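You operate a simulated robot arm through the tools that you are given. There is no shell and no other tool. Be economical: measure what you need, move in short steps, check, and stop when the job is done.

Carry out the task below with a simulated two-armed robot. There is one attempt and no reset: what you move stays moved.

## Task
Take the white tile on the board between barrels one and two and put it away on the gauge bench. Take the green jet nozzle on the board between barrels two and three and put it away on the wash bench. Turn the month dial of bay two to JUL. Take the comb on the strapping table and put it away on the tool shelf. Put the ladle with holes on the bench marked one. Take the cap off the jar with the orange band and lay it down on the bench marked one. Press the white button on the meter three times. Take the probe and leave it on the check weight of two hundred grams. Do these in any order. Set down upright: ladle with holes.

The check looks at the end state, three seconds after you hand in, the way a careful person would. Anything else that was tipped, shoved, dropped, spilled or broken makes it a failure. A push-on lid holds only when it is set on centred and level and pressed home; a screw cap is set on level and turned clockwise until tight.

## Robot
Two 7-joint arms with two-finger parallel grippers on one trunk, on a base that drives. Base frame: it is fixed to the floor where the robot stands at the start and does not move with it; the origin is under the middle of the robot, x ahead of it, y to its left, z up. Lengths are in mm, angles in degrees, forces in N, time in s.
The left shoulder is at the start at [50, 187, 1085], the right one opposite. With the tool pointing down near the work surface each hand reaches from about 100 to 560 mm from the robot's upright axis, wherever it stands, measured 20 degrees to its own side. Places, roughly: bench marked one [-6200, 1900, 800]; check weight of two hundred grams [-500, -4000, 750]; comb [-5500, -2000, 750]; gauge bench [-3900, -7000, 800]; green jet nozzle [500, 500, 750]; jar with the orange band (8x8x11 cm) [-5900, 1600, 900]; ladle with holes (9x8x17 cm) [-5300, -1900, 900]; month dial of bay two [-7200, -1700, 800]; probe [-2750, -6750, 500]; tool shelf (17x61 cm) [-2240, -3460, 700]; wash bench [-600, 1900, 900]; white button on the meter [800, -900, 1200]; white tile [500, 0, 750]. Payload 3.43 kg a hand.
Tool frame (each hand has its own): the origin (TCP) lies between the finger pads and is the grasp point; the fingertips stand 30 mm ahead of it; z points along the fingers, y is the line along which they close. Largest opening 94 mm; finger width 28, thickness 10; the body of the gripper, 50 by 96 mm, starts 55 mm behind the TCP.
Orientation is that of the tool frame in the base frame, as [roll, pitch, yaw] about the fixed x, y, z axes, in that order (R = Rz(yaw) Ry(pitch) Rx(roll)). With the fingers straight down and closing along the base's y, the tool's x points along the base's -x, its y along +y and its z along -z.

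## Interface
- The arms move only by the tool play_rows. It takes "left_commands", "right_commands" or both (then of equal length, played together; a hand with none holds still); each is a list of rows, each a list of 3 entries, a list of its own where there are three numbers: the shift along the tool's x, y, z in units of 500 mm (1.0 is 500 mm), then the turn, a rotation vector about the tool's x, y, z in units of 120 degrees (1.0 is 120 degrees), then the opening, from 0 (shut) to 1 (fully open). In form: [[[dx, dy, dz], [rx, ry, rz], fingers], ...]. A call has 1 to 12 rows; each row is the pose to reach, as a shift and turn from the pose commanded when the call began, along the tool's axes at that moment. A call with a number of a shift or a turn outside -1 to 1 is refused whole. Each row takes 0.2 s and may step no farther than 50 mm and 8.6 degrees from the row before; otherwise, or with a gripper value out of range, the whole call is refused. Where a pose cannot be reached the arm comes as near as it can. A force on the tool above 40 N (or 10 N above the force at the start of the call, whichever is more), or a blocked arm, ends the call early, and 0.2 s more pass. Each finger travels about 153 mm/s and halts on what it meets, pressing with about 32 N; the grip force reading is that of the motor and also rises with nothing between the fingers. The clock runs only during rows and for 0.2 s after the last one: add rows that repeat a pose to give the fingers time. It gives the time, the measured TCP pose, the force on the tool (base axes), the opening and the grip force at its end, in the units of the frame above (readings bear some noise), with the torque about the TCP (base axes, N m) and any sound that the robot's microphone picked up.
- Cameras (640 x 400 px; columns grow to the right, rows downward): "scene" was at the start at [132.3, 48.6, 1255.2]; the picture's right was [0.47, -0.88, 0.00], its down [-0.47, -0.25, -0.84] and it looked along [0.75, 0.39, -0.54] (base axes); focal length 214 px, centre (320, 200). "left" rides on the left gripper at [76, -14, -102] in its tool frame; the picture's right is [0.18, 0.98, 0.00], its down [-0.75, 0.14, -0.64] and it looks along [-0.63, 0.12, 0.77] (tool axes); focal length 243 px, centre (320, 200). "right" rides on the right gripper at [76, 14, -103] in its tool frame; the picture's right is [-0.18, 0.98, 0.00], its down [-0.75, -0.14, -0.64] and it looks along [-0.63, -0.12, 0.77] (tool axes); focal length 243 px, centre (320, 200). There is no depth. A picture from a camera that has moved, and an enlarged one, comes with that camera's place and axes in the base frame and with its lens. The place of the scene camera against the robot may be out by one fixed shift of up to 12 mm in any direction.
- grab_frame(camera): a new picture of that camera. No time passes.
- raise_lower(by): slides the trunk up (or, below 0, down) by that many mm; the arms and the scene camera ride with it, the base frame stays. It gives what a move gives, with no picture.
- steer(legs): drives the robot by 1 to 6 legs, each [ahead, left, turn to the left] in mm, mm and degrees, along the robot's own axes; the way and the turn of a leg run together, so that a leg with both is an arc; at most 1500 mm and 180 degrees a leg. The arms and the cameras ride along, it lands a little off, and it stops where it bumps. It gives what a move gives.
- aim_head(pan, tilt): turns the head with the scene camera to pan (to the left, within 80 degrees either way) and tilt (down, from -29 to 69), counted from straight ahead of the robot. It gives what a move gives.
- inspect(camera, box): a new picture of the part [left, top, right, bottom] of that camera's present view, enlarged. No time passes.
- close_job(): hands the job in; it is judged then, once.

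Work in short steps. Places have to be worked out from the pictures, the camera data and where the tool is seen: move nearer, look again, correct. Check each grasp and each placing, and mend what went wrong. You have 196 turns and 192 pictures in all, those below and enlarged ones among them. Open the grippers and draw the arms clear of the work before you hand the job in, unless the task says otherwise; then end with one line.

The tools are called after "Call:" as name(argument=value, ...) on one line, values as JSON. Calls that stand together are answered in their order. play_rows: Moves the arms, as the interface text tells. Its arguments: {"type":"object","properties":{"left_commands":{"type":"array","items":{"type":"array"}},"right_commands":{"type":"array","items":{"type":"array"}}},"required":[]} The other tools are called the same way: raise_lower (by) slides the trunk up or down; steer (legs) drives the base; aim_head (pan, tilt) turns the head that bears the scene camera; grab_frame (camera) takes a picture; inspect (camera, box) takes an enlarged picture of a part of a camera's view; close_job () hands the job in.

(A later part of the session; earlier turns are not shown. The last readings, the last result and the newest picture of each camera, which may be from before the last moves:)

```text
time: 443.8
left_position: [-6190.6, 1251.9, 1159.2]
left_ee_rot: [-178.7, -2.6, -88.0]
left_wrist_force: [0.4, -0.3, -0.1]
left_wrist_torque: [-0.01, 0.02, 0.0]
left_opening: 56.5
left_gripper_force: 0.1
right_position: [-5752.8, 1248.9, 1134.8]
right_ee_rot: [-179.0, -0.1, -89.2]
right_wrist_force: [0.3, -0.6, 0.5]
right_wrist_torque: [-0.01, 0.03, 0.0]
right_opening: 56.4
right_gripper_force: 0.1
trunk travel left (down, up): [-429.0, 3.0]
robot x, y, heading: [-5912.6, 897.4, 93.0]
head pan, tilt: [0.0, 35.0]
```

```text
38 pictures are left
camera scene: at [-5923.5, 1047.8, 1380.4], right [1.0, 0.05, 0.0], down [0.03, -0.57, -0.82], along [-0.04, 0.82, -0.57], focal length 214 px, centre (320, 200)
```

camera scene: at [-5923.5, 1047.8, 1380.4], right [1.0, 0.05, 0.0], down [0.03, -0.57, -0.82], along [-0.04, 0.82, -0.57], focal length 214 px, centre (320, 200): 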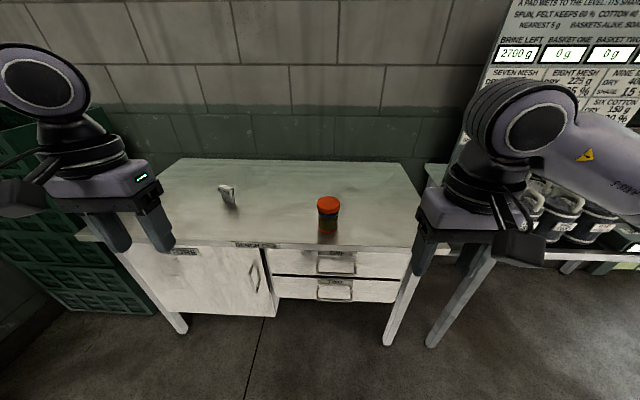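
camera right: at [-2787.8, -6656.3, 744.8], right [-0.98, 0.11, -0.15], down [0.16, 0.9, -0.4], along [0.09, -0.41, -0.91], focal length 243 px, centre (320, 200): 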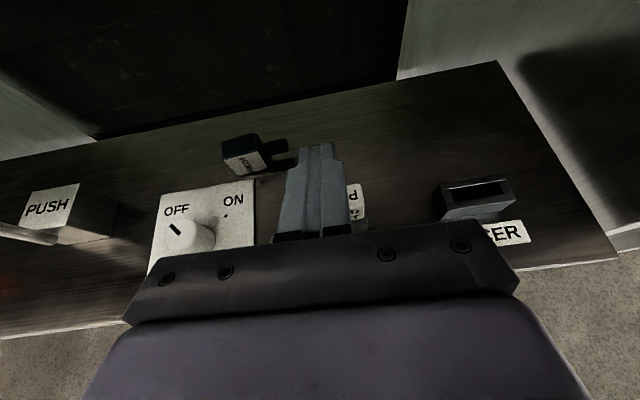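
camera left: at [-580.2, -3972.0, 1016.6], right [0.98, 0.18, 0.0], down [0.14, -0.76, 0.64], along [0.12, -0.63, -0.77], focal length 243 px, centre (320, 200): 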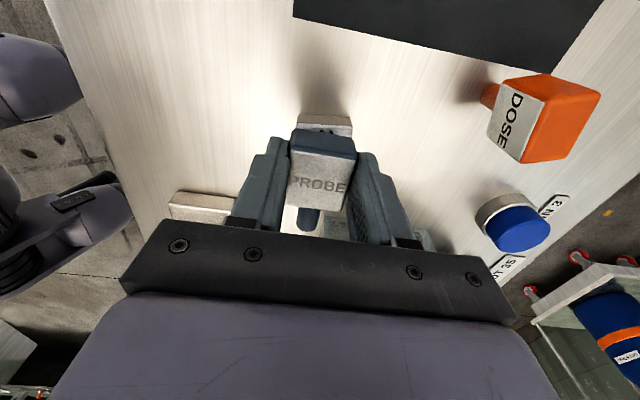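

Call:
inspect(camera="scene", box=[170, 170, 410, 290])

```text
2.67 times, centred on (290, 230) of scene
camera zoom: at [-5923.5, 1047.8, 1380.4], right [1.0, 0.05, 0.0], down [0.03, -0.57, -0.82], along [-0.04, 0.82, -0.57], focal length 572 px, centre (400, 120)
```

zoom: 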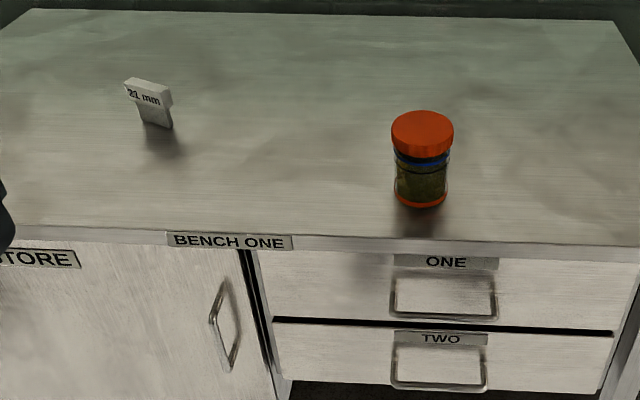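

This is BENCH ONE, jar at ≈(-5924,1645), cap top ≈ z 950. Drive up, lower the trunk, then bring the right hand over the jar with the wrist pre-rotated for unscrewing.

Call:
steer(legs=[[0, 0, -2.5], [0, 50, 0], [255, 0, 0]])

Call:
raise_lower(by=-90)

Call:
play_rows(right_commands=[[[-0.03, -0.025, 0], [0, 0, 0.07], 1], [[-0.06, -0.05, 0], [0, 0, 0.14], 1], [[-0.09, -0.075, 0], [0, 0, 0.21], 1], [[-0.12, -0.1, 0], [0, 0, 0.28], 1], [[-0.15, -0.12, 0], [0, 0, 0.35], 1], [[-0.18, -0.15, 0], [0, 0, 0.42], 1], [[-0.21, -0.17, 0], [0, 0, 0.49], 1], [[-0.23, -0.2, 0], [0, 0, 0.56], 1], [[-0.25, -0.22, 0], [0, 0, 0.63], 1], [[-0.27, -0.24, 0], [0, 0, 0.7], 1]])

Call:
grab_frame(camera="right")

```text
time: 446.8
left_position: [-6224.4, 1520.6, 1159.4]
left_ee_rot: [-178.5, -2.6, -90.6]
left_wrist_force: [0.3, 0.6, -0.4]
left_wrist_torque: [-0.01, -0.01, -0.04]
left_opening: 56.6
left_gripper_force: 0.0
right_position: [-5786.8, 1498.2, 1134.4]
right_ee_rot: [-179.0, -0.1, -92.0]
right_wrist_force: [0.9, -0.7, -1.1]
right_wrist_torque: [0.02, 0.03, -0.05]
right_opening: 56.1
right_gripper_force: 0.1
trunk travel left (down, up): [-429.0, 3.0]
robot x, y, heading: [-5962.6, 1150.3, 90.3]
head pan, tilt: [0.0, 35.0]
```

```text
time: 448.0
left_position: [-6225.3, 1520.1, 1070.4]
left_ee_rot: [-178.7, -2.6, -90.6]
left_wrist_force: [-0.7, 0.2, -0.5]
left_wrist_torque: [-0.02, -0.01, -0.02]
left_opening: 56.2
left_gripper_force: 0.0
right_position: [-5787.9, 1498.9, 1045.0]
right_ee_rot: [-179.1, -0.1, -92.1]
right_wrist_force: [-0.1, 0.0, 0.3]
right_wrist_torque: [0.02, -0.02, 0.02]
right_opening: 56.3
right_gripper_force: 0.1
trunk travel left (down, up): [-339.0, 93.0]
robot x, y, heading: [-5961.3, 1151.2, 90.5]
head pan, tilt: [0.0, 35.0]
```

```text
time: 450.2
left_position: [-6224.1, 1520.6, 1068.9]
left_ee_rot: [-178.7, -2.6, -90.6]
left_wrist_force: [-0.2, -0.5, 0.2]
left_wrist_torque: [-0.02, 0.0, -0.04]
left_opening: 56.4
left_gripper_force: 0.1
right_position: [-5663.1, 1630.2, 1048.3]
right_ee_rot: [-179.7, 0.9, -176.1]
right_wrist_force: [-0.1, -0.7, 0.2]
right_wrist_torque: [-0.04, 0.02, 0.0]
right_opening: 93.9
right_gripper_force: 0.1
trunk travel left (down, up): [-339.0, 93.0]
robot x, y, heading: [-5961.8, 1151.7, 90.1]
head pan, tilt: [0.0, 35.0]
```

```text
36 pictures are left
camera right: at [-5741.0, 1640.7, 1149.2], right [0.12, 0.99, 0.0], down [0.75, -0.09, 0.65], along [0.65, -0.08, -0.76], focal length 243 px, centre (320, 200)
```

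right: 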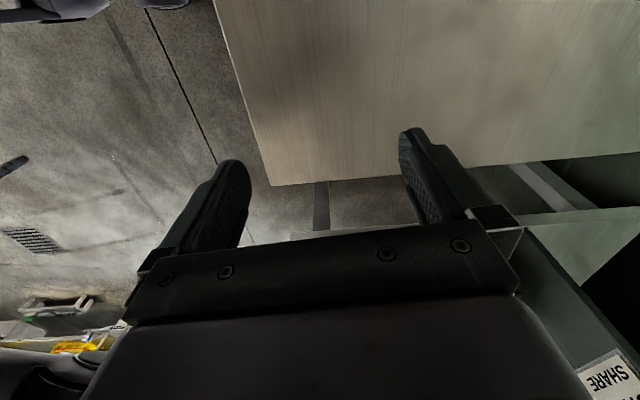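

Lateral sign slip; move the hand back over the jar while completing the pre-rotation.

Call:
play_rows(right_commands=[[[0.06, 0.007, 0], [0, 0, 0.07], 1], [[0.12, 0.014, 0], [0, 0, 0.14], 1], [[0.18, 0.02, 0], [0, 0, 0.21], 1], [[0.24, 0.027, 0], [0, 0, 0.28], 1], [[0.3, 0.034, 0], [0, 0, 0.35], 1], [[0.36, 0.04, 0], [0, 0, 0.42], 1], [[0.42, 0.048, 0], [0, 0, 0.49], 1], [[0.48, 0.055, 0], [0, 0, 0.56], 1], [[0.52, 0.06, 0], [0, 0, 0.63], 1], [[0.52, 0.06, 0], [0, 0, 0.63], 1]])

Call:
grab_frame(camera="right")

Call:
grab_frame(camera="scene")

```text
time: 452.4
left_position: [-6224.6, 1519.9, 1069.0]
left_ee_rot: [-178.7, -2.6, -90.6]
left_wrist_force: [0.0, -0.3, 0.8]
left_wrist_torque: [-0.06, -0.02, 0.01]
left_opening: 56.6
left_gripper_force: 0.0
right_position: [-5925.4, 1644.0, 1040.0]
right_ee_rot: [179.1, 0.5, 108.3]
right_wrist_force: [-0.9, -0.3, -0.1]
right_wrist_torque: [0.0, 0.01, -0.02]
right_opening: 94.0
right_gripper_force: 0.1
trunk travel left (down, up): [-339.0, 93.0]
robot x, y, heading: [-5965.9, 1147.5, 90.4]
head pan, tilt: [0.0, 35.0]
```

```text
35 pictures are left
camera right: at [-5937.0, 1720.7, 1143.1], right [0.99, 0.13, 0.01], down [0.09, -0.76, 0.65], along [0.1, -0.64, -0.76], focal length 243 px, centre (320, 200)
```

right: 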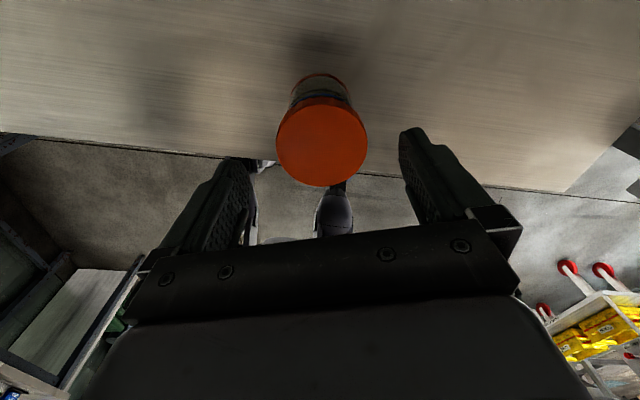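

```text
34 pictures are left
camera scene: at [-5967.7, 1304.5, 1290.3], right [1.0, 0.01, 0.0], down [0.0, -0.57, -0.82], along [0.0, 0.82, -0.57], focal length 214 px, centre (320, 200)
```

scene: 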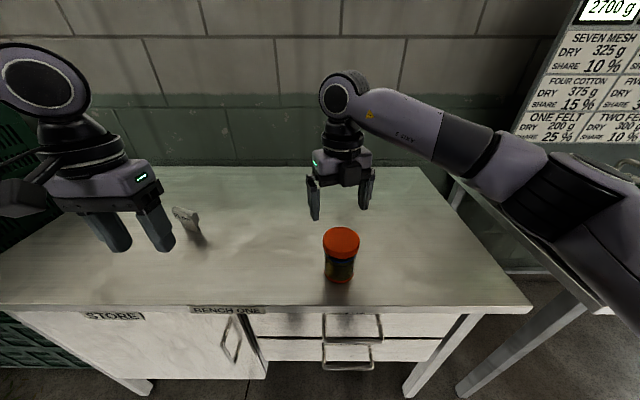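

Cap top centre ≈ (-5921,1630,961), ~75 mm dia. Centre, descend and grip the cap.

Call:
play_rows(right_commands=[[[-0.029, -0.001, 0.03], [0, 0, 0], 1], [[-0.029, -0.001, 0.09], [0, 0, 0], 1], [[-0.029, -0.001, 0.144], [0, 0, 0], 1], [[-0.029, -0.001, 0.144], [0, 0, 0], 0.85], [[-0.029, -0.001, 0.144], [0, 0, 0], 0.6], [[-0.029, -0.001, 0.144], [0, 0, 0], 0.4], [[-0.029, -0.001, 0.144], [0, 0, 0], 0.3]])

Call:
grab_frame(camera="right")

```text
time: 454.0
left_position: [-6225.6, 1519.0, 1069.1]
left_ee_rot: [-178.6, -2.6, -90.7]
left_wrist_force: [-0.1, 0.5, -0.1]
left_wrist_torque: [0.0, 0.03, 0.0]
left_opening: 56.5
left_gripper_force: 0.0
right_position: [-5920.8, 1628.4, 969.0]
right_ee_rot: [179.1, 0.5, 108.4]
right_wrist_force: [-1.7, -0.8, -0.1]
right_wrist_torque: [0.02, 0.04, -0.02]
right_opening: 73.8
right_gripper_force: 31.4
trunk travel left (down, up): [-339.0, 93.0]
robot x, y, heading: [-5958.5, 1150.2, 90.3]
head pan, tilt: [0.0, 35.0]
```

```text
33 pictures are left
camera right: at [-5932.5, 1705.7, 1071.2], right [0.99, 0.14, 0.02], down [0.09, -0.76, 0.65], along [0.1, -0.64, -0.76], focal length 243 px, centre (320, 200)
```

right: 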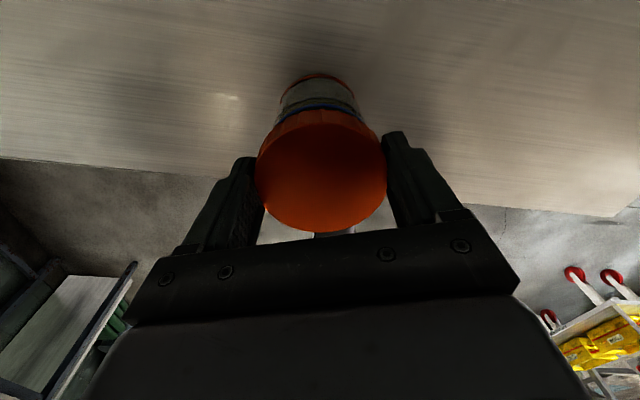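

Grip holds (73.8 mm). Twist counter-clockwise ~95° while pressing lightly.

Call:
play_rows(right_commands=[[[0, 0, 0.003], [0, 0, 0], 0], [[0, 0, 0.003], [0, 0, -0.07], 0], [[0, 0, 0.003], [0, 0, -0.14], 0], [[0, 0, 0.003], [0, 0, -0.21], 0], [[0, 0, 0.003], [0, 0, -0.28], 0], [[0, 0, 0.003], [0, 0, -0.35], 0], [[0, 0, 0.003], [0, 0, -0.42], 0], [[0, 0, 0.003], [0, 0, -0.49], 0], [[0, 0, 0.003], [0, 0, -0.56], 0], [[0, 0, 0.003], [0, 0, -0.63], 0], [[0, 0, 0.003], [0, 0, -0.7], 0], [[0, 0, 0.003], [0, 0, -0.77], 0]])

Call:
inspect(camera="scene", box=[270, 170, 410, 300])

```text
time: 456.6
left_position: [-6223.5, 1519.1, 1069.6]
left_ee_rot: [-178.7, -2.6, -90.6]
left_wrist_force: [0.1, 0.2, -0.3]
left_wrist_torque: [-0.01, 0.03, -0.01]
left_opening: 56.3
left_gripper_force: 0.1
right_position: [-5919.2, 1627.6, 968.3]
right_ee_rot: [-179.5, 0.8, -159.0]
right_wrist_force: [2.6, -2.6, 9.4]
right_wrist_torque: [0.11, -0.11, -0.04]
right_opening: 74.0
right_gripper_force: 31.8
trunk travel left (down, up): [-339.0, 93.0]
robot x, y, heading: [-5961.8, 1150.9, 90.1]
head pan, tilt: [0.0, 35.0]
```

```text
3.08 times, centred on (340, 235) of scene
camera zoom: at [-5967.6, 1303.6, 1290.5], right [1.0, 0.01, 0.0], down [0.0, -0.57, -0.82], along [0.0, 0.82, -0.57], focal length 660 px, centre (258, 92)
```

zoom: 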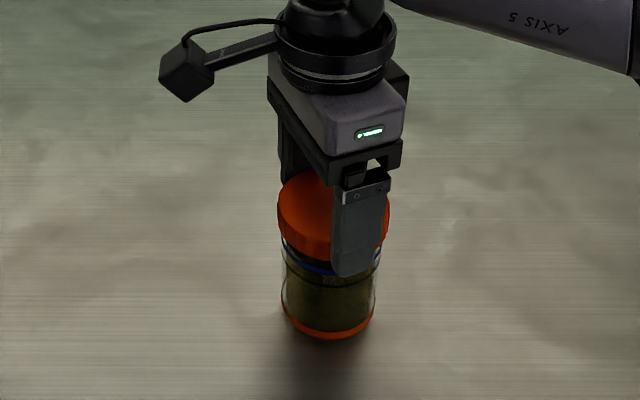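

Turned with low torque. Turn ~95° more with no press, then lift 6 mm as a test.

Call:
play_rows(right_commands=[[[0, 0, -0.002], [0, 0, -0.07], 0], [[0, 0, -0.002], [0, 0, -0.14], 0], [[0, 0, -0.002], [0, 0, -0.21], 0], [[0, 0, -0.002], [0, 0, -0.28], 0], [[0, 0, -0.002], [0, 0, -0.35], 0], [[0, 0, -0.003], [0, 0, -0.42], 0], [[0, 0, -0.003], [0, 0, -0.49], 0], [[0, 0, -0.003], [0, 0, -0.56], 0], [[0, 0, -0.004], [0, 0, -0.63], 0], [[0, 0, -0.004], [0, 0, -0.7], 0], [[0, 0, -0.01], [0, 0, -0.77], 0], [[0, 0, -0.018], [0, 0, -0.77], 0]])

Call:
inspect(camera="scene", box=[270, 170, 410, 300])

```text
time: 459.2
left_position: [-6223.9, 1520.5, 1069.7]
left_ee_rot: [-178.7, -2.6, -90.7]
left_wrist_force: [-0.7, 0.3, -0.1]
left_wrist_torque: [0.0, -0.03, 0.02]
left_opening: 56.6
left_gripper_force: 0.0
right_position: [-5919.5, 1625.3, 977.3]
right_ee_rot: [-179.2, -0.7, -66.6]
right_wrist_force: [-0.2, -0.7, -3.9]
right_wrist_torque: [-0.03, 0.0, -0.01]
right_opening: 73.8
right_gripper_force: 32.0
trunk travel left (down, up): [-339.0, 93.0]
robot x, y, heading: [-5964.7, 1150.8, 90.5]
head pan, tilt: [0.0, 35.0]
```

```text
3.08 times, centred on (340, 235) of scene
camera zoom: at [-5967.8, 1304.7, 1290.2], right [1.0, 0.01, 0.0], down [0.0, -0.57, -0.82], along [0.0, 0.82, -0.57], focal length 660 px, centre (258, 92)
```

zoom: 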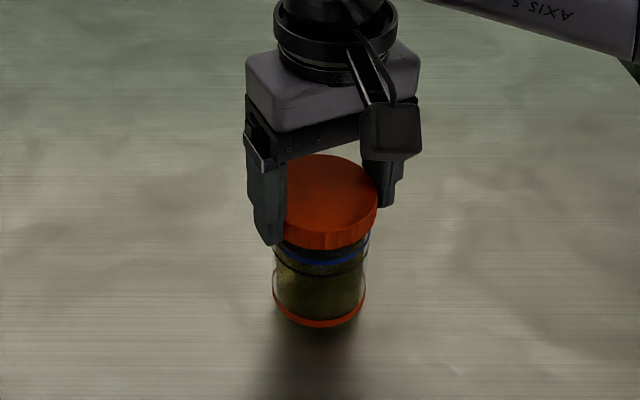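

The jar turned with the cap and lifted (≈4 N). I lower it back and bring the left hand, pointing inward, to hold the jar body.

Call:
play_rows(left_commands=[[[-0.007, -0.044, 0.028], [0.025, -0.053, 0.036], 1], [[-0.015, -0.087, 0.056], [0.049, -0.106, 0.073], 1], [[-0.022, -0.131, 0.083], [0.074, -0.159, 0.109], 1], [[-0.03, -0.174, 0.111], [0.098, -0.212, 0.146], 1], [[-0.037, -0.218, 0.139], [0.123, -0.264, 0.182], 1], [[-0.044, -0.262, 0.167], [0.148, -0.317, 0.219], 1], [[-0.052, -0.305, 0.195], [0.172, -0.37, 0.255], 1], [[-0.059, -0.349, 0.222], [0.197, -0.423, 0.292], 1], [[-0.067, -0.392, 0.25], [0.221, -0.476, 0.328], 1], [[-0.074, -0.436, 0.278], [0.246, -0.529, 0.365], 1], [[-0.074, -0.436, 0.278], [0.246, -0.529, 0.365], 1]], right_commands=[[[0, 0, 0.01], [0, 0, 0], 0], [[0, 0, 0.017], [0, 0, 0], 0], [[0, 0, 0.018], [0, 0, 0], 0], [[0, 0, 0.018], [0, 0, 0], 0], [[0, 0, 0.018], [0, 0, 0], 0], [[0, 0, 0.018], [0, 0, 0], 0], [[0, 0, 0.018], [0, 0, 0], 0], [[0, 0, 0.018], [0, 0, 0], 0], [[0, 0, 0.018], [0, 0, 0], 0], [[0, 0, 0.018], [0, 0, 0], 0], [[0, 0, 0.018], [0, 0, 0], 0]])

Call:
grab_frame(camera="scene")

```text
time: 461.6
left_position: [-6016.0, 1546.8, 944.6]
left_ee_rot: [-172.8, 67.3, -133.8]
left_wrist_force: [0.4, 0.0, 0.6]
left_wrist_torque: [0.02, 0.02, -0.01]
left_opening: 93.9
left_gripper_force: 0.1
left hand out of reach, approached as far as the arm can: row 10, 11
right_position: [-5919.3, 1627.0, 969.4]
right_ee_rot: [-179.2, -0.5, -66.8]
right_wrist_force: [2.1, 1.5, 13.3]
right_wrist_torque: [0.08, 0.38, 0.0]
right_opening: 74.0
right_gripper_force: 32.4
trunk travel left (down, up): [-339.0, 93.0]
robot x, y, heading: [-5960.2, 1152.5, 90.1]
head pan, tilt: [0.0, 35.0]
```

```text
30 pictures are left
camera scene: at [-5967.6, 1303.5, 1290.5], right [1.0, 0.01, 0.0], down [0.0, -0.57, -0.82], along [0.0, 0.82, -0.57], focal length 214 px, centre (320, 200)
```

scene: 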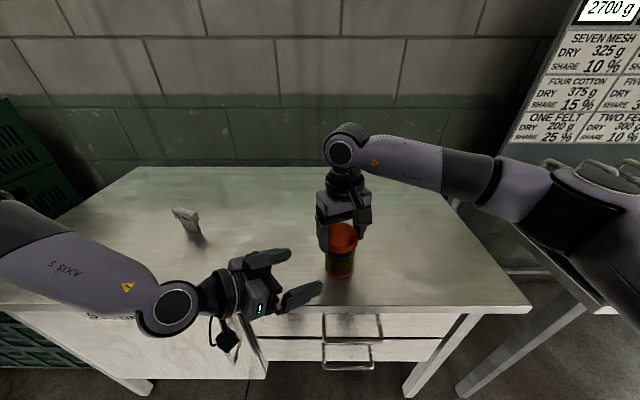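

The left hand is at its inward limit, so I bring the jar to it: lift the jar 70 mm by the cap, turn it back 67°, and carry it between the left fingers.

Call:
play_rows(right_commands=[[[0, 0, -0.07], [0, 0, 0], 0], [[0, 0, -0.14], [0, 0, 0], 0], [[0.008, 0.029, -0.14], [0, 0, 0.07], 0], [[0.017, 0.058, -0.14], [0, 0, 0.14], 0], [[0.025, 0.087, -0.14], [0, 0, 0.21], 0], [[0.034, 0.116, -0.14], [0, 0, 0.28], 0], [[0.042, 0.146, -0.14], [0, 0, 0.35], 0], [[0.05, 0.175, -0.14], [0, 0, 0.42], 0], [[0.059, 0.204, -0.14], [0, 0, 0.49], 0], [[0.067, 0.233, -0.14], [0, 0, 0.56], 0], [[0.067, 0.233, -0.14], [0, 0, 0.56], 0]])

Call:
grab_frame(camera="left")

Call:
grab_frame(camera="scene")

```text
time: 464.0
left_position: [-6015.1, 1547.6, 944.2]
left_ee_rot: [-172.6, 67.1, -133.7]
left_wrist_force: [0.1, 0.2, 0.4]
left_wrist_torque: [-0.02, -0.01, -0.01]
left_opening: 94.2
left_gripper_force: 0.1
right_position: [-6013.7, 1550.2, 1037.8]
right_ee_rot: [-179.2, 0.6, -134.0]
right_wrist_force: [0.1, 0.7, -3.6]
right_wrist_torque: [0.0, 0.02, 0.01]
right_opening: 74.0
right_gripper_force: 31.7
trunk travel left (down, up): [-339.0, 93.0]
robot x, y, heading: [-5957.9, 1148.3, 90.3]
head pan, tilt: [0.0, 35.0]
```

```text
29 pictures are left
camera left: at [-6102.5, 1457.5, 914.8], right [-0.67, 0.71, -0.22], down [-0.35, -0.05, 0.93], along [0.65, 0.71, 0.28], focal length 243 px, centre (320, 200)
```

left: 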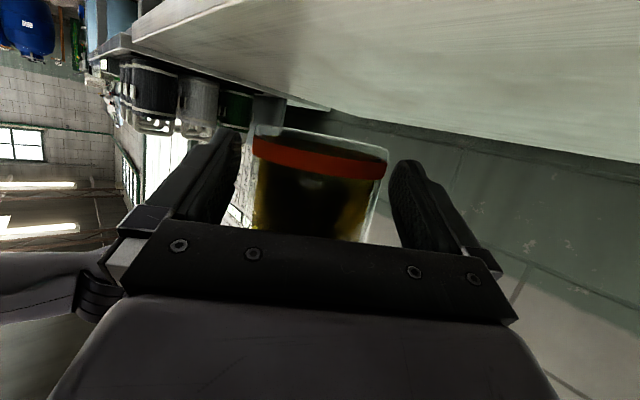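

```text
28 pictures are left
camera scene: at [-5967.8, 1304.7, 1290.3], right [1.0, 0.01, 0.0], down [0.0, -0.57, -0.82], along [0.0, 0.82, -0.57], focal length 214 px, centre (320, 200)
```

scene: 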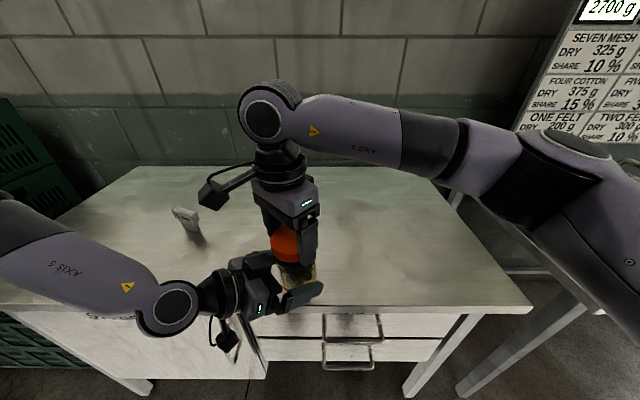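

The jar sits between the left fingers. Close the left hand on the body.

Call:
play_rows(left_commands=[[[0, 0, 0], [0, 0, 0], 0.85], [[0, 0, 0], [0, 0, 0], 0.6], [[0, 0, 0], [0, 0, 0], 0.3], [[0, 0, 0], [0, 0, 0], 0], [[0, 0, 0], [0, 0, 0], 0]])

Call:
play_rows(right_commands=[[[0, 0, 0], [0, 0, -0.07], 0], [[0, 0, 0], [0, 0, -0.14], 0], [[0, 0, -0.001], [0, 0, -0.21], 0], [[0, 0, -0.001], [0, 0, -0.28], 0], [[0, 0, -0.002], [0, 0, -0.35], 0], [[0, 0, -0.002], [0, 0, -0.42], 0], [[0, 0, -0.003], [0, 0, -0.49], 0], [[0, 0, -0.003], [0, 0, -0.56], 0], [[0, 0, -0.004], [0, 0, -0.63], 0], [[0, 0, -0.004], [0, 0, -0.7], 0], [[0, 0, -0.005], [0, 0, -0.77], 0], [[0, 0, -0.005], [0, 0, -0.84], 0]])

```text
time: 465.2
left_position: [-6015.7, 1548.7, 944.6]
left_ee_rot: [-172.8, 67.2, -134.0]
left_wrist_force: [9.2, -7.3, -0.2]
left_wrist_torque: [0.59, 0.59, -0.15]
left_opening: 72.1
left_gripper_force: 31.8
right_position: [-6013.3, 1550.4, 1037.0]
right_ee_rot: [-179.2, 0.4, -134.0]
right_wrist_force: [-8.1, 7.7, -3.6]
right_wrist_torque: [0.13, 0.21, 0.1]
right_opening: 74.1
right_gripper_force: 32.1
trunk travel left (down, up): [-339.0, 93.0]
robot x, y, heading: [-5958.2, 1150.9, 90.2]
head pan, tilt: [0.0, 35.0]
```

```text
time: 466.9
left_position: [-6013.4, 1544.8, 944.2]
left_ee_rot: [-172.3, 67.1, -134.4]
left_wrist_force: [3.9, -0.8, -1.6]
left_wrist_torque: [-0.14, 0.6, 1.07]
left_opening: 74.4
left_gripper_force: 31.4
right_position: [-6012.8, 1558.2, 1037.3]
right_ee_rot: [-179.0, 0.6, -76.6]
right_wrist_force: [-4.8, 0.6, -2.3]
right_wrist_torque: [0.15, -0.21, -1.17]
right_opening: 74.5
right_gripper_force: 32.1
trunk travel left (down, up): [-339.0, 93.0]
robot x, y, heading: [-5963.6, 1153.1, 90.2]
head pan, tilt: [0.0, 35.0]
stopped in row 8 (right hand): the force on the tool passed its limit at 44 N (the readings are from after the stop); the commanded pose is now the measured one
```

Strong twisting torque (1.2 Nm) for 57° until a side contact. Re-grip: open the right hand, rotate back, re-close and twist again.

Call:
play_rows(right_commands=[[[0, 0, 0], [0, 0, 0], 0.9], [[0.011, 0.003, 0], [0, 0, 0], 1], [[0.011, 0.003, 0], [0, 0, 0.07], 1], [[0.011, 0.003, 0], [0, 0, 0.14], 1], [[0.011, 0.003, 0], [0, 0, 0.21], 1], [[0.011, 0.003, 0], [0, 0, 0.28], 1], [[0.011, 0.003, 0], [0, 0, 0.35], 1], [[0.011, 0.003, 0], [0, 0, 0.42], 1], [[0.011, 0.003, 0], [0, 0, 0.49], 1], [[0.011, 0.003, 0], [0, 0, 0.56], 0.8], [[0.011, 0.003, 0], [0, 0, 0.56], 0.4], [[0.011, 0.003, 0], [0, 0, 0.56], 0]])

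Call:
play_rows(right_commands=[[[0, 0, 0], [0, 0, 0], 0], [[0, 0, 0], [0, 0, -0.07], 0], [[0, 0, -0.001], [0, 0, -0.14], 0], [[0, 0, -0.001], [0, 0, -0.21], 0], [[0, 0, -0.002], [0, 0, -0.28], 0], [[0, 0, -0.002], [0, 0, -0.35], 0], [[0, 0, -0.003], [0, 0, -0.42], 0], [[0, 0, -0.003], [0, 0, -0.48], 0]])

Call:
inspect(camera="scene", box=[220, 160, 350, 310])

```text
time: 469.5
left_position: [-6014.3, 1543.9, 944.6]
left_ee_rot: [-172.4, 67.0, -134.2]
left_wrist_force: [-7.4, 6.2, -1.9]
left_wrist_torque: [-0.35, -0.28, 0.11]
left_opening: 71.1
left_gripper_force: 32.4
right_position: [-6012.1, 1552.6, 1038.6]
right_ee_rot: [179.9, 1.2, -143.6]
right_wrist_force: [7.6, -5.0, -1.3]
right_wrist_torque: [-0.15, -0.38, -0.05]
right_opening: 74.8
right_gripper_force: 32.2
trunk travel left (down, up): [-339.0, 93.0]
robot x, y, heading: [-5962.0, 1150.3, 90.2]
head pan, tilt: [0.0, 35.0]
```

```text
time: 471.3
left_position: [-6013.2, 1544.2, 944.2]
left_ee_rot: [-172.8, 67.2, -134.6]
left_wrist_force: [-14.5, 14.6, -2.6]
left_wrist_torque: [-0.84, 0.01, 0.86]
left_opening: 72.4
left_gripper_force: 31.5
right_position: [-6011.9, 1551.9, 1039.6]
right_ee_rot: [-178.8, 0.6, -85.9]
right_wrist_force: [14.7, -15.1, 0.0]
right_wrist_torque: [-0.63, -1.32, -0.7]
right_opening: 75.3
right_gripper_force: 31.5
trunk travel left (down, up): [-339.0, 93.0]
robot x, y, heading: [-5964.6, 1151.8, 90.5]
head pan, tilt: [0.0, 35.0]
```

```text
2.67 times, centred on (285, 235) of scene
camera zoom: at [-5967.8, 1304.7, 1290.3], right [1.0, 0.01, 0.0], down [0.0, -0.57, -0.82], along [0.0, 0.82, -0.57], focal length 572 px, centre (413, 107)
```

zoom: 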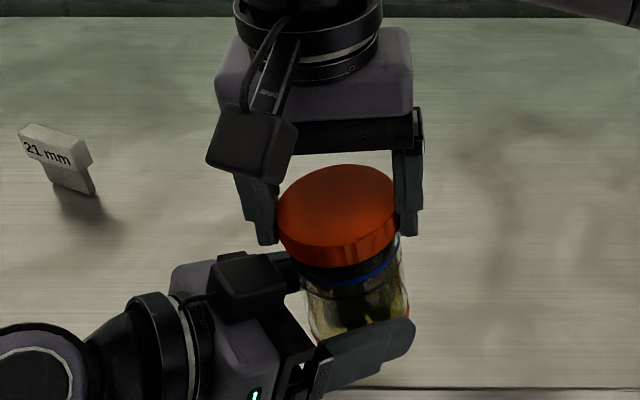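

Test by lifting the cap 10 mm while the left hand holds the jar.

Call:
play_rows(right_commands=[[[0, 0, -0.008], [0, 0, 0], 0], [[0, 0, -0.016], [0, 0, 0], 0], [[0, 0, -0.016], [0, 0, 0], 0]])

```text
time: 472.1
left_position: [-6013.2, 1545.5, 947.2]
left_ee_rot: [-173.0, 67.6, -134.7]
left_wrist_force: [-14.0, 8.7, 21.3]
left_wrist_torque: [-0.51, -0.76, 0.18]
left_opening: 72.9
left_gripper_force: 32.0
right_position: [-6012.9, 1551.7, 1044.5]
right_ee_rot: [-178.7, 0.6, -86.1]
right_wrist_force: [13.0, -8.3, -24.8]
right_wrist_torque: [-0.28, -0.6, -0.07]
right_opening: 74.8
right_gripper_force: 31.6
trunk travel left (down, up): [-339.0, 93.0]
robot x, y, heading: [-5963.4, 1149.5, 90.3]
head pan, tilt: [0.0, 35.0]
```

Still threaded (25 N pull). Do two more re-grip/twist cycles of ~86° each.

Call:
play_rows(right_commands=[[[0, 0, 0.012], [0, 0, 0], 0.95], [[0, 0, 0.012], [0, 0, 0.071], 1], [[0, 0, 0.012], [0, 0, 0.142], 1], [[0, 0, 0.012], [0, 0, 0.213], 1], [[0, 0, 0.012], [0, 0, 0.284], 1], [[0, 0, 0.012], [0, 0, 0.355], 1], [[0, 0, 0.012], [0, 0, 0.426], 1], [[0, 0, 0.012], [0, 0, 0.497], 1], [[0, 0, 0.012], [0, 0, 0.568], 1], [[0, 0, 0.012], [0, 0, 0.639], 1], [[0, 0, 0.012], [0, 0, 0.71], 1], [[0, 0, 0.012], [0, 0, 0.78], 0.8]])

Call:
play_rows(right_commands=[[[0, 0, 0], [0, 0, 0], 0.4], [[0, 0, 0], [0, 0, 0], 0], [[0, 0, 0], [0, 0, 0], 0], [[0, 0, 0], [0, 0, -0.071], 0], [[0, 0, 0], [0, 0, -0.142], 0], [[0, 0, 0], [0, 0, -0.213], 0], [[0, 0, -0.001], [0, 0, -0.284], 0], [[0, 0, -0.001], [0, 0, -0.355], 0], [[0, 0, -0.001], [0, 0, -0.426], 0], [[0, 0, -0.002], [0, 0, -0.497], 0], [[0, 0, -0.002], [0, 0, -0.568], 0], [[0, 0, -0.002], [0, 0, -0.639], 0]])

Call:
grab_frame(camera="left")

```text
time: 474.7
left_position: [-6013.0, 1543.5, 944.5]
left_ee_rot: [-172.4, 67.1, -134.6]
left_wrist_force: [1.6, -3.4, -2.9]
left_wrist_torque: [0.22, 0.18, -0.08]
left_opening: 70.9
left_gripper_force: 31.6
right_position: [-6012.3, 1551.2, 1041.0]
right_ee_rot: [179.2, 0.8, -179.8]
right_wrist_force: [-1.3, 3.0, 0.2]
right_wrist_torque: [0.03, 0.02, 0.07]
right_opening: 77.1
right_gripper_force: 1.7
trunk travel left (down, up): [-339.0, 93.0]
robot x, y, heading: [-5964.2, 1148.4, 90.5]
head pan, tilt: [0.0, 35.0]
```

```text
time: 477.3
left_position: [-6014.1, 1545.0, 944.2]
left_ee_rot: [-172.3, 67.2, -134.0]
left_wrist_force: [-4.5, 9.8, -2.3]
left_wrist_torque: [-0.76, -0.3, 0.31]
left_opening: 70.5
left_gripper_force: 32.4
right_position: [-6011.4, 1551.4, 1043.1]
right_ee_rot: [-179.2, 1.1, -102.8]
right_wrist_force: [4.6, -8.9, -0.4]
right_wrist_torque: [-0.26, -0.13, -0.24]
right_opening: 74.4
right_gripper_force: 32.3
trunk travel left (down, up): [-339.0, 93.0]
robot x, y, heading: [-5961.6, 1153.2, 90.1]
head pan, tilt: [0.0, 35.0]
```

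```text
26 pictures are left
camera left: at [-6101.5, 1454.4, 915.1], right [-0.67, 0.71, -0.22], down [-0.35, -0.04, 0.93], along [0.66, 0.7, 0.28], focal length 243 px, centre (320, 200)
```

left: 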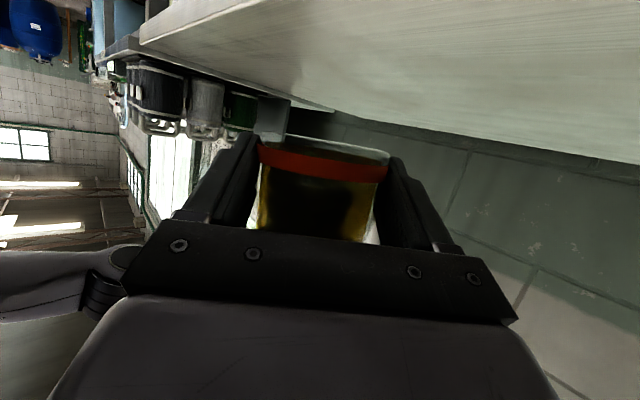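

Torque is now low (0.24 Nm). Try lifting the cap.

Call:
play_rows(right_commands=[[[0, 0, -0.008], [0, 0, -0.03], 0], [[0, 0, -0.02], [0, 0, -0.06], 0], [[0, 0, -0.03], [0, 0, -0.06], 0]])

```text
time: 478.1
left_position: [-6010.7, 1540.4, 944.0]
left_ee_rot: [-172.4, 66.9, -135.0]
left_wrist_force: [0.3, 0.4, -3.3]
left_wrist_torque: [-0.01, 0.03, -0.03]
left_opening: 71.1
left_gripper_force: 32.0
right_position: [-6012.1, 1553.4, 1059.8]
right_ee_rot: [-179.6, 1.1, -95.7]
right_wrist_force: [0.2, 0.1, -0.2]
right_wrist_torque: [0.0, 0.0, 0.01]
right_opening: 74.3
right_gripper_force: 32.1
trunk travel left (down, up): [-339.0, 93.0]
robot x, y, heading: [-5961.7, 1150.0, 90.2]
head pan, tilt: [0.0, 35.0]
```

The cap is free. Raise the cap away to the right; move the jar over the bench with the left hand.

Call:
play_rows(right_commands=[[[0, 0, -0.06], [0, 0, 0], 0], [[-0.03, -0.05, -0.12], [0, 0, 0], 0], [[-0.06, -0.12, -0.15], [0, 0, 0], 0], [[-0.1, -0.19, -0.16], [0, 0, 0], 0], [[-0.143, -0.25, -0.16], [0, 0, 0], 0], [[-0.143, -0.25, -0.16], [0, 0, 0], 0]])

Call:
play_rows(left_commands=[[[-0.006, 0.065, 0.007], [0, 0, 0], 0], [[-0.013, 0.13, 0.013], [0, 0, 0], 0], [[-0.019, 0.195, 0.02], [0, 0, 0], 0], [[-0.019, 0.195, 0.02], [0, 0, 0], 0]])

Call:
grab_frame(camera="scene")

```text
time: 479.5
left_position: [-6013.4, 1544.9, 944.9]
left_ee_rot: [-172.4, 67.1, -134.4]
left_wrist_force: [0.0, 0.5, -3.0]
left_wrist_torque: [-0.03, 0.01, -0.02]
left_opening: 70.9
left_gripper_force: 31.7
right_position: [-5884.0, 1610.6, 1140.8]
right_ee_rot: [-179.3, 1.0, -95.7]
right_wrist_force: [-0.2, -0.1, 0.9]
right_wrist_torque: [-0.01, 0.02, 0.02]
right_opening: 74.3
right_gripper_force: 32.2
trunk travel left (down, up): [-339.0, 93.0]
robot x, y, heading: [-5962.9, 1149.9, 90.2]
head pan, tilt: [0.0, 35.0]
```

```text
time: 480.5
left_position: [-6064.3, 1625.4, 945.5]
left_ee_rot: [-172.5, 67.0, -134.4]
left_wrist_force: [0.5, 0.0, -3.8]
left_wrist_torque: [-0.03, 0.03, -0.01]
left_opening: 70.8
left_gripper_force: 32.0
right_position: [-5884.4, 1609.7, 1140.4]
right_ee_rot: [-179.3, 1.0, -95.7]
right_wrist_force: [-0.4, -0.2, 0.2]
right_wrist_torque: [0.01, -0.01, -0.03]
right_opening: 74.1
right_gripper_force: 31.1
trunk travel left (down, up): [-339.0, 93.0]
robot x, y, heading: [-5961.9, 1152.5, 90.4]
head pan, tilt: [0.0, 35.0]
```

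```text
25 pictures are left
camera scene: at [-5967.8, 1304.7, 1290.3], right [1.0, 0.01, 0.0], down [0.0, -0.57, -0.82], along [0.0, 0.82, -0.57], focal length 214 px, centre (320, 200)
```

scene: 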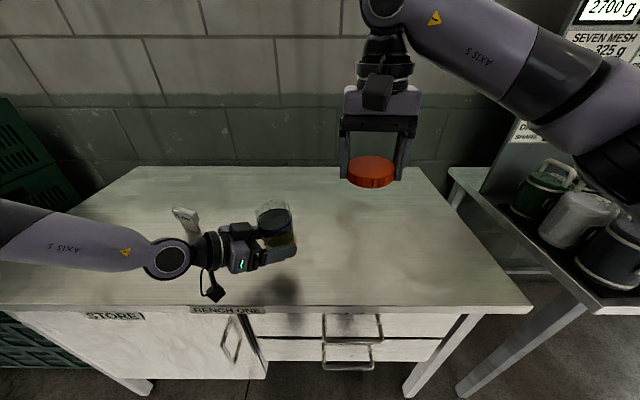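

Cap is off. Lower the jar to the bench with the trunk.

Call:
raise_lower(by=-58)

Call:
raise_lower(by=-5)

Call:
raise_lower(by=-4)

Call:
raise_lower(by=-3)

```text
time: 481.3
left_position: [-6063.7, 1624.4, 896.8]
left_ee_rot: [-172.1, 67.2, -134.3]
left_wrist_force: [-3.5, -4.4, 7.8]
left_wrist_torque: [-1.22, 1.27, 0.08]
left_opening: 71.0
left_gripper_force: 32.2
right_position: [-5883.1, 1609.4, 1089.4]
right_ee_rot: [-179.3, 0.9, -95.7]
right_wrist_force: [0.2, -0.6, -0.1]
right_wrist_torque: [-0.04, 0.03, -0.06]
right_opening: 74.5
right_gripper_force: 31.8
trunk travel left (down, up): [-289.0, 143.0]
robot x, y, heading: [-5962.7, 1152.9, 90.4]
head pan, tilt: [0.0, 35.0]
stopped: the force on the tool passed its limit at 53 N (the readings are from after the stop); the commanded pose is now the measured one
```

```text
time: 481.7
left_position: [-6064.4, 1626.5, 899.3]
left_ee_rot: [-172.4, 67.5, -134.6]
left_wrist_force: [-6.0, -8.6, 15.4]
left_wrist_torque: [-2.19, 2.13, 0.3]
left_opening: 70.7
left_gripper_force: 32.2
right_position: [-5885.3, 1609.6, 1086.8]
right_ee_rot: [-179.4, 1.0, -95.6]
right_wrist_force: [0.1, -0.2, -0.7]
right_wrist_torque: [0.02, -0.01, 0.04]
right_opening: 74.1
right_gripper_force: 32.1
trunk travel left (down, up): [-285.0, 146.0]
robot x, y, heading: [-5961.4, 1150.7, 90.4]
head pan, tilt: [0.0, 35.0]
stopped: the force on the tool passed its limit at 44 N (the readings are from after the stop); the commanded pose is now the measured one
```

```text
time: 482.1
left_position: [-6063.2, 1625.7, 900.5]
left_ee_rot: [-172.3, 67.6, -134.4]
left_wrist_force: [-6.8, -9.6, 17.2]
left_wrist_torque: [-2.34, 2.3, 0.36]
left_opening: 70.8
left_gripper_force: 31.7
right_position: [-5886.0, 1609.0, 1085.3]
right_ee_rot: [-179.3, 1.0, -95.6]
right_wrist_force: [-0.1, 0.0, -0.5]
right_wrist_torque: [0.01, 0.0, -0.02]
right_opening: 74.1
right_gripper_force: 32.0
trunk travel left (down, up): [-283.0, 148.0]
robot x, y, heading: [-5965.5, 1149.2, 90.5]
head pan, tilt: [0.0, 35.0]
stopped: the force on the tool passed its limit at 45 N (the readings are from after the stop); the commanded pose is now the measured one
```

```text
time: 482.5
left_position: [-6065.1, 1624.2, 899.2]
left_ee_rot: [-172.3, 68.0, -134.4]
left_wrist_force: [-6.9, -9.7, 17.8]
left_wrist_torque: [-2.43, 2.39, 0.37]
left_opening: 70.9
left_gripper_force: 32.0
right_position: [-5884.5, 1609.4, 1084.3]
right_ee_rot: [-179.3, 1.1, -95.5]
right_wrist_force: [0.2, -0.2, -0.3]
right_wrist_torque: [0.02, 0.01, -0.02]
right_opening: 74.2
right_gripper_force: 32.1
trunk travel left (down, up): [-281.0, 150.0]
robot x, y, heading: [-5966.1, 1149.7, 90.5]
head pan, tilt: [0.0, 35.0]
stopped: the force on the tool passed its limit at 44 N (the readings are from after the stop); the commanded pose is now the measured one
```

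The left hand's camera box touches the bench before the jar does. Raise slightly, then set the cap down with the right hand so it can take over the jar.

Call:
raise_lower(by=14)

Call:
play_rows(right_commands=[[[-0.02, -0.015, 0.085], [0, 0, 0], 0], [[-0.04, -0.03, 0.17], [0, 0, 0], 0], [[-0.06, -0.045, 0.255], [0, 0, 0], 0], [[-0.086, -0.06, 0.335], [0, 0, 0], 0], [[-0.086, -0.06, 0.405], [0, 0, 0], 0], [[-0.086, -0.06, 0.43], [0, 0, 0], 0], [[-0.086, -0.06, 0.438], [0, 0, 0], 0]])

Call:
grab_frame(camera="scene")

```text
time: 483.1
left_position: [-6063.2, 1627.1, 911.3]
left_ee_rot: [-172.6, 67.8, -134.6]
left_wrist_force: [0.1, -0.4, -4.2]
left_wrist_torque: [-0.04, 0.01, 0.01]
left_opening: 70.7
left_gripper_force: 32.0
right_position: [-5886.6, 1610.2, 1096.0]
right_ee_rot: [-179.3, 0.8, -95.5]
right_wrist_force: [0.4, -0.4, -0.9]
right_wrist_torque: [-0.03, 0.02, -0.02]
right_opening: 74.4
right_gripper_force: 31.6
trunk travel left (down, up): [-295.0, 136.0]
robot x, y, heading: [-5962.4, 1149.5, 90.6]
head pan, tilt: [0.0, 35.0]
```

```text
time: 484.7
left_position: [-6064.0, 1626.7, 913.1]
left_ee_rot: [-172.8, 67.9, -134.9]
left_wrist_force: [0.3, 0.1, -3.3]
left_wrist_torque: [-0.03, 0.01, -0.01]
left_opening: 70.9
left_gripper_force: 32.1
right_position: [-5845.2, 1653.3, 881.2]
right_ee_rot: [-179.4, 1.1, -95.6]
right_wrist_force: [6.0, -4.9, 16.3]
right_wrist_torque: [-0.29, 0.53, 0.32]
right_opening: 74.0
right_gripper_force: 31.7
trunk travel left (down, up): [-295.0, 136.0]
robot x, y, heading: [-5957.9, 1154.4, 90.4]
head pan, tilt: [0.0, 35.0]
```

```text
24 pictures are left
camera scene: at [-5968.5, 1302.6, 1247.1], right [1.0, 0.01, 0.0], down [0.0, -0.57, -0.82], along [-0.01, 0.82, -0.57], focal length 214 px, centre (320, 200)
```

scene: 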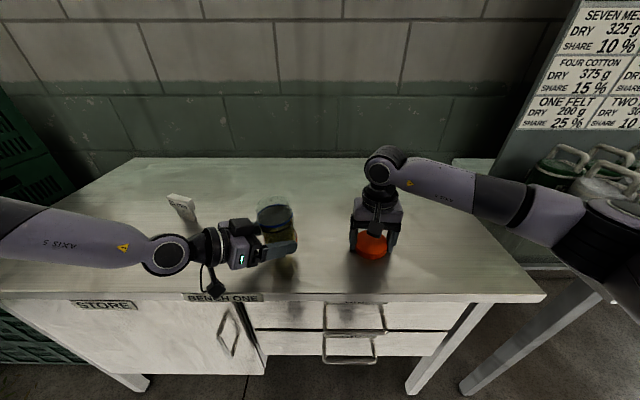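

The cap rests on the bench. Release it and raise the right hand; shift the jar ~30 mm toward the edge so the left camera box hangs clear of the bench.

Call:
play_rows(left_commands=[[[0, 0, 0], [0, 0, 0], 0], [[0, 0, 0], [0, 0, 0], 0], [[0.006, -0.016, -0.011], [0, 0, 0], 0], [[0.011, -0.033, -0.022], [0, 0, 0], 0], [[0.017, -0.049, -0.034], [0, 0, 0], 0], [[0.017, -0.049, -0.034], [0, 0, 0], 0], [[0.017, -0.049, -0.034], [0, 0, 0], 0]], right_commands=[[[0, 0, 0], [0, 0, 0], 0.85], [[0, 0, 0], [0, 0, 0], 0.95], [[0, 0, -0.02], [0, 0, 0], 0.95], [[0, 0, -0.1], [0, 0, 0], 0.95], [[0, 0, -0.2], [0, 0, 0], 0.95], [[0, 0, -0.3], [0, 0, 0], 0.95], [[0, 0, -0.4], [0, 0, 0], 0.95]])

Call:
raise_lower(by=-30)

Call:
raise_lower(by=-6)

Call:
inspect(camera="scene", box=[190, 180, 420, 320])

```text
time: 486.3
left_position: [-6065.6, 1596.2, 912.0]
left_ee_rot: [-172.6, 68.0, -134.6]
left_wrist_force: [0.2, 0.1, -2.8]
left_wrist_torque: [0.01, 0.03, 0.02]
left_opening: 70.7
left_gripper_force: 31.8
right_position: [-5852.1, 1651.6, 1077.1]
right_ee_rot: [-179.3, 0.9, -95.6]
right_wrist_force: [0.5, -0.7, 0.5]
right_wrist_torque: [-0.01, 0.02, -0.04]
right_opening: 89.2
right_gripper_force: 0.1
trunk travel left (down, up): [-295.0, 136.0]
robot x, y, heading: [-5961.5, 1151.2, 90.5]
head pan, tilt: [0.0, 35.0]
```

```text
time: 487.1
left_position: [-6064.0, 1595.3, 881.0]
left_ee_rot: [-172.8, 67.9, -134.6]
left_wrist_force: [-0.4, 0.0, -3.3]
left_wrist_torque: [-0.03, 0.05, 0.02]
left_opening: 70.6
left_gripper_force: 31.9
right_position: [-5852.2, 1652.2, 1046.2]
right_ee_rot: [-179.2, 0.9, -95.7]
right_wrist_force: [0.6, -0.2, 0.2]
right_wrist_torque: [0.01, 0.02, -0.01]
right_opening: 89.1
right_gripper_force: 0.1
trunk travel left (down, up): [-265.0, 166.0]
robot x, y, heading: [-5965.2, 1154.6, 90.7]
head pan, tilt: [0.0, 35.0]
```

```text
time: 487.6
left_position: [-6062.5, 1596.0, 875.8]
left_ee_rot: [-172.6, 67.9, -134.8]
left_wrist_force: [1.2, 0.1, -3.2]
left_wrist_torque: [-0.02, 0.02, 0.0]
left_opening: 70.8
left_gripper_force: 32.0
right_position: [-5853.1, 1651.2, 1039.8]
right_ee_rot: [-179.3, 0.8, -95.7]
right_wrist_force: [1.6, -0.4, 0.3]
right_wrist_torque: [-0.05, 0.0, 0.0]
right_opening: 89.2
right_gripper_force: 0.1
trunk travel left (down, up): [-259.0, 172.0]
robot x, y, heading: [-5958.3, 1151.7, 90.7]
head pan, tilt: [0.0, 35.0]
```

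```text
2.78 times, centred on (305, 250) of scene
camera zoom: at [-5968.9, 1304.2, 1210.5], right [1.0, 0.01, 0.0], down [0.0, -0.57, -0.82], along [-0.01, 0.82, -0.57], focal length 597 px, centre (362, 61)
```

zoom: 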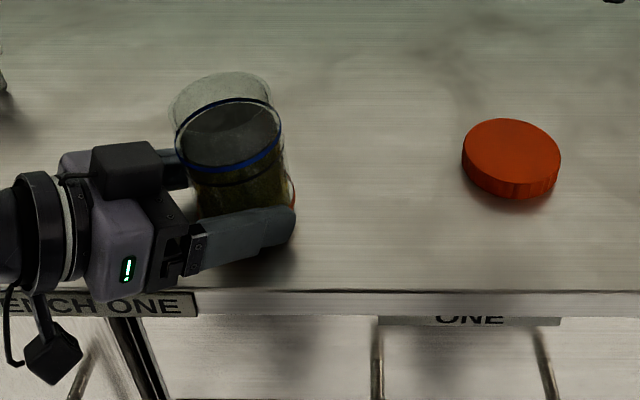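

Jar is on-bench in plan; it leans a few degrees in the grip. Lower to contact.

Call:
raise_lower(by=-3)

Call:
raise_lower(by=-2)

```text
time: 488.2
left_position: [-6062.9, 1595.0, 874.6]
left_ee_rot: [-173.2, 68.1, -135.3]
left_wrist_force: [-2.3, -2.4, 12.1]
left_wrist_torque: [0.14, 0.37, 0.1]
left_opening: 70.6
left_gripper_force: 31.1
right_position: [-5851.5, 1651.8, 1037.3]
right_ee_rot: [-179.4, 0.8, -95.6]
right_wrist_force: [-0.8, -0.7, -0.2]
right_wrist_torque: [-0.01, 0.01, -0.05]
right_opening: 89.2
right_gripper_force: 0.1
trunk travel left (down, up): [-256.0, 175.0]
robot x, y, heading: [-5960.2, 1152.3, 90.7]
head pan, tilt: [0.0, 35.0]
```

```text
time: 488.7
left_position: [-6063.2, 1594.8, 873.7]
left_ee_rot: [-173.7, 68.5, -135.6]
left_wrist_force: [-7.0, -4.1, 27.4]
left_wrist_torque: [0.5, 0.73, 0.23]
left_opening: 70.9
left_gripper_force: 31.8
right_position: [-5852.0, 1650.5, 1038.1]
right_ee_rot: [-179.3, 0.9, -95.7]
right_wrist_force: [0.3, -0.1, -0.2]
right_wrist_torque: [0.01, 0.01, -0.02]
right_opening: 89.3
right_gripper_force: 0.0
trunk travel left (down, up): [-254.0, 177.0]
robot x, y, heading: [-5960.5, 1154.3, 90.3]
head pan, tilt: [0.0, 35.0]
```

Contact. Relieve 2 mm and open the left hand slowly, then back it out along its axis.

Call:
raise_lower(by=2)

Call:
play_rows(left_commands=[[[0, 0, 0], [0, 0, 0], 0.78], [[0, 0, 0], [0, 0, 0], 0.82], [[0, 0, 0], [0, 0, 0], 0.9], [[0, 0, 0], [0, 0, 0], 1], [[0, 0, 0], [0, 0, 0], 1], [[0, 0, -0.06], [0, 0, 0], 1], [[0, 0, -0.13], [0, 0, 0], 1], [[0, 0, -0.2], [0, 0, 0], 1], [[0, 0, -0.27], [0, 0, 0], 1]])

Call:
inspect(camera="scene", box=[190, 180, 420, 320])

```text
time: 489.2
left_position: [-6062.9, 1595.7, 876.4]
left_ee_rot: [-173.2, 68.3, -135.3]
left_wrist_force: [-4.0, -0.4, 20.3]
left_wrist_torque: [1.03, 0.25, 0.04]
left_opening: 70.6
left_gripper_force: 31.7
right_position: [-5852.4, 1651.3, 1037.7]
right_ee_rot: [-179.3, 1.0, -95.6]
right_wrist_force: [-0.2, 1.2, -0.3]
right_wrist_torque: [-0.02, 0.02, -0.01]
right_opening: 89.3
right_gripper_force: 0.0
trunk travel left (down, up): [-256.0, 175.0]
robot x, y, heading: [-5961.0, 1151.1, 90.6]
head pan, tilt: [0.0, 35.0]
```

```text
time: 491.2
left_position: [-6163.6, 1519.0, 924.3]
left_ee_rot: [-172.4, 67.9, -134.4]
left_wrist_force: [-0.1, -0.3, -0.9]
left_wrist_torque: [-0.03, 0.0, 0.01]
left_opening: 93.8
left_gripper_force: 0.1
right_position: [-5852.1, 1651.5, 1037.5]
right_ee_rot: [-179.3, 1.0, -95.6]
right_wrist_force: [-0.1, -0.8, 0.1]
right_wrist_torque: [-0.02, 0.0, -0.03]
right_opening: 89.1
right_gripper_force: 0.0
trunk travel left (down, up): [-256.0, 175.0]
robot x, y, heading: [-5963.6, 1151.1, 90.5]
head pan, tilt: [0.0, 35.0]
```

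```text
2.78 times, centred on (305, 250) of scene
camera zoom: at [-5968.9, 1303.7, 1207.7], right [1.0, 0.01, 0.0], down [0.0, -0.57, -0.82], along [-0.01, 0.82, -0.57], focal length 597 px, centre (362, 61)
```

zoom: 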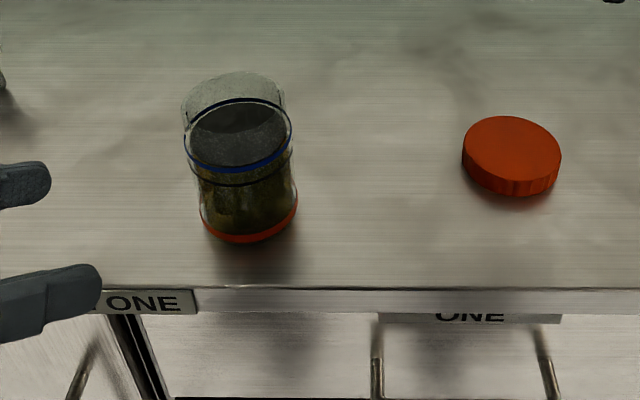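

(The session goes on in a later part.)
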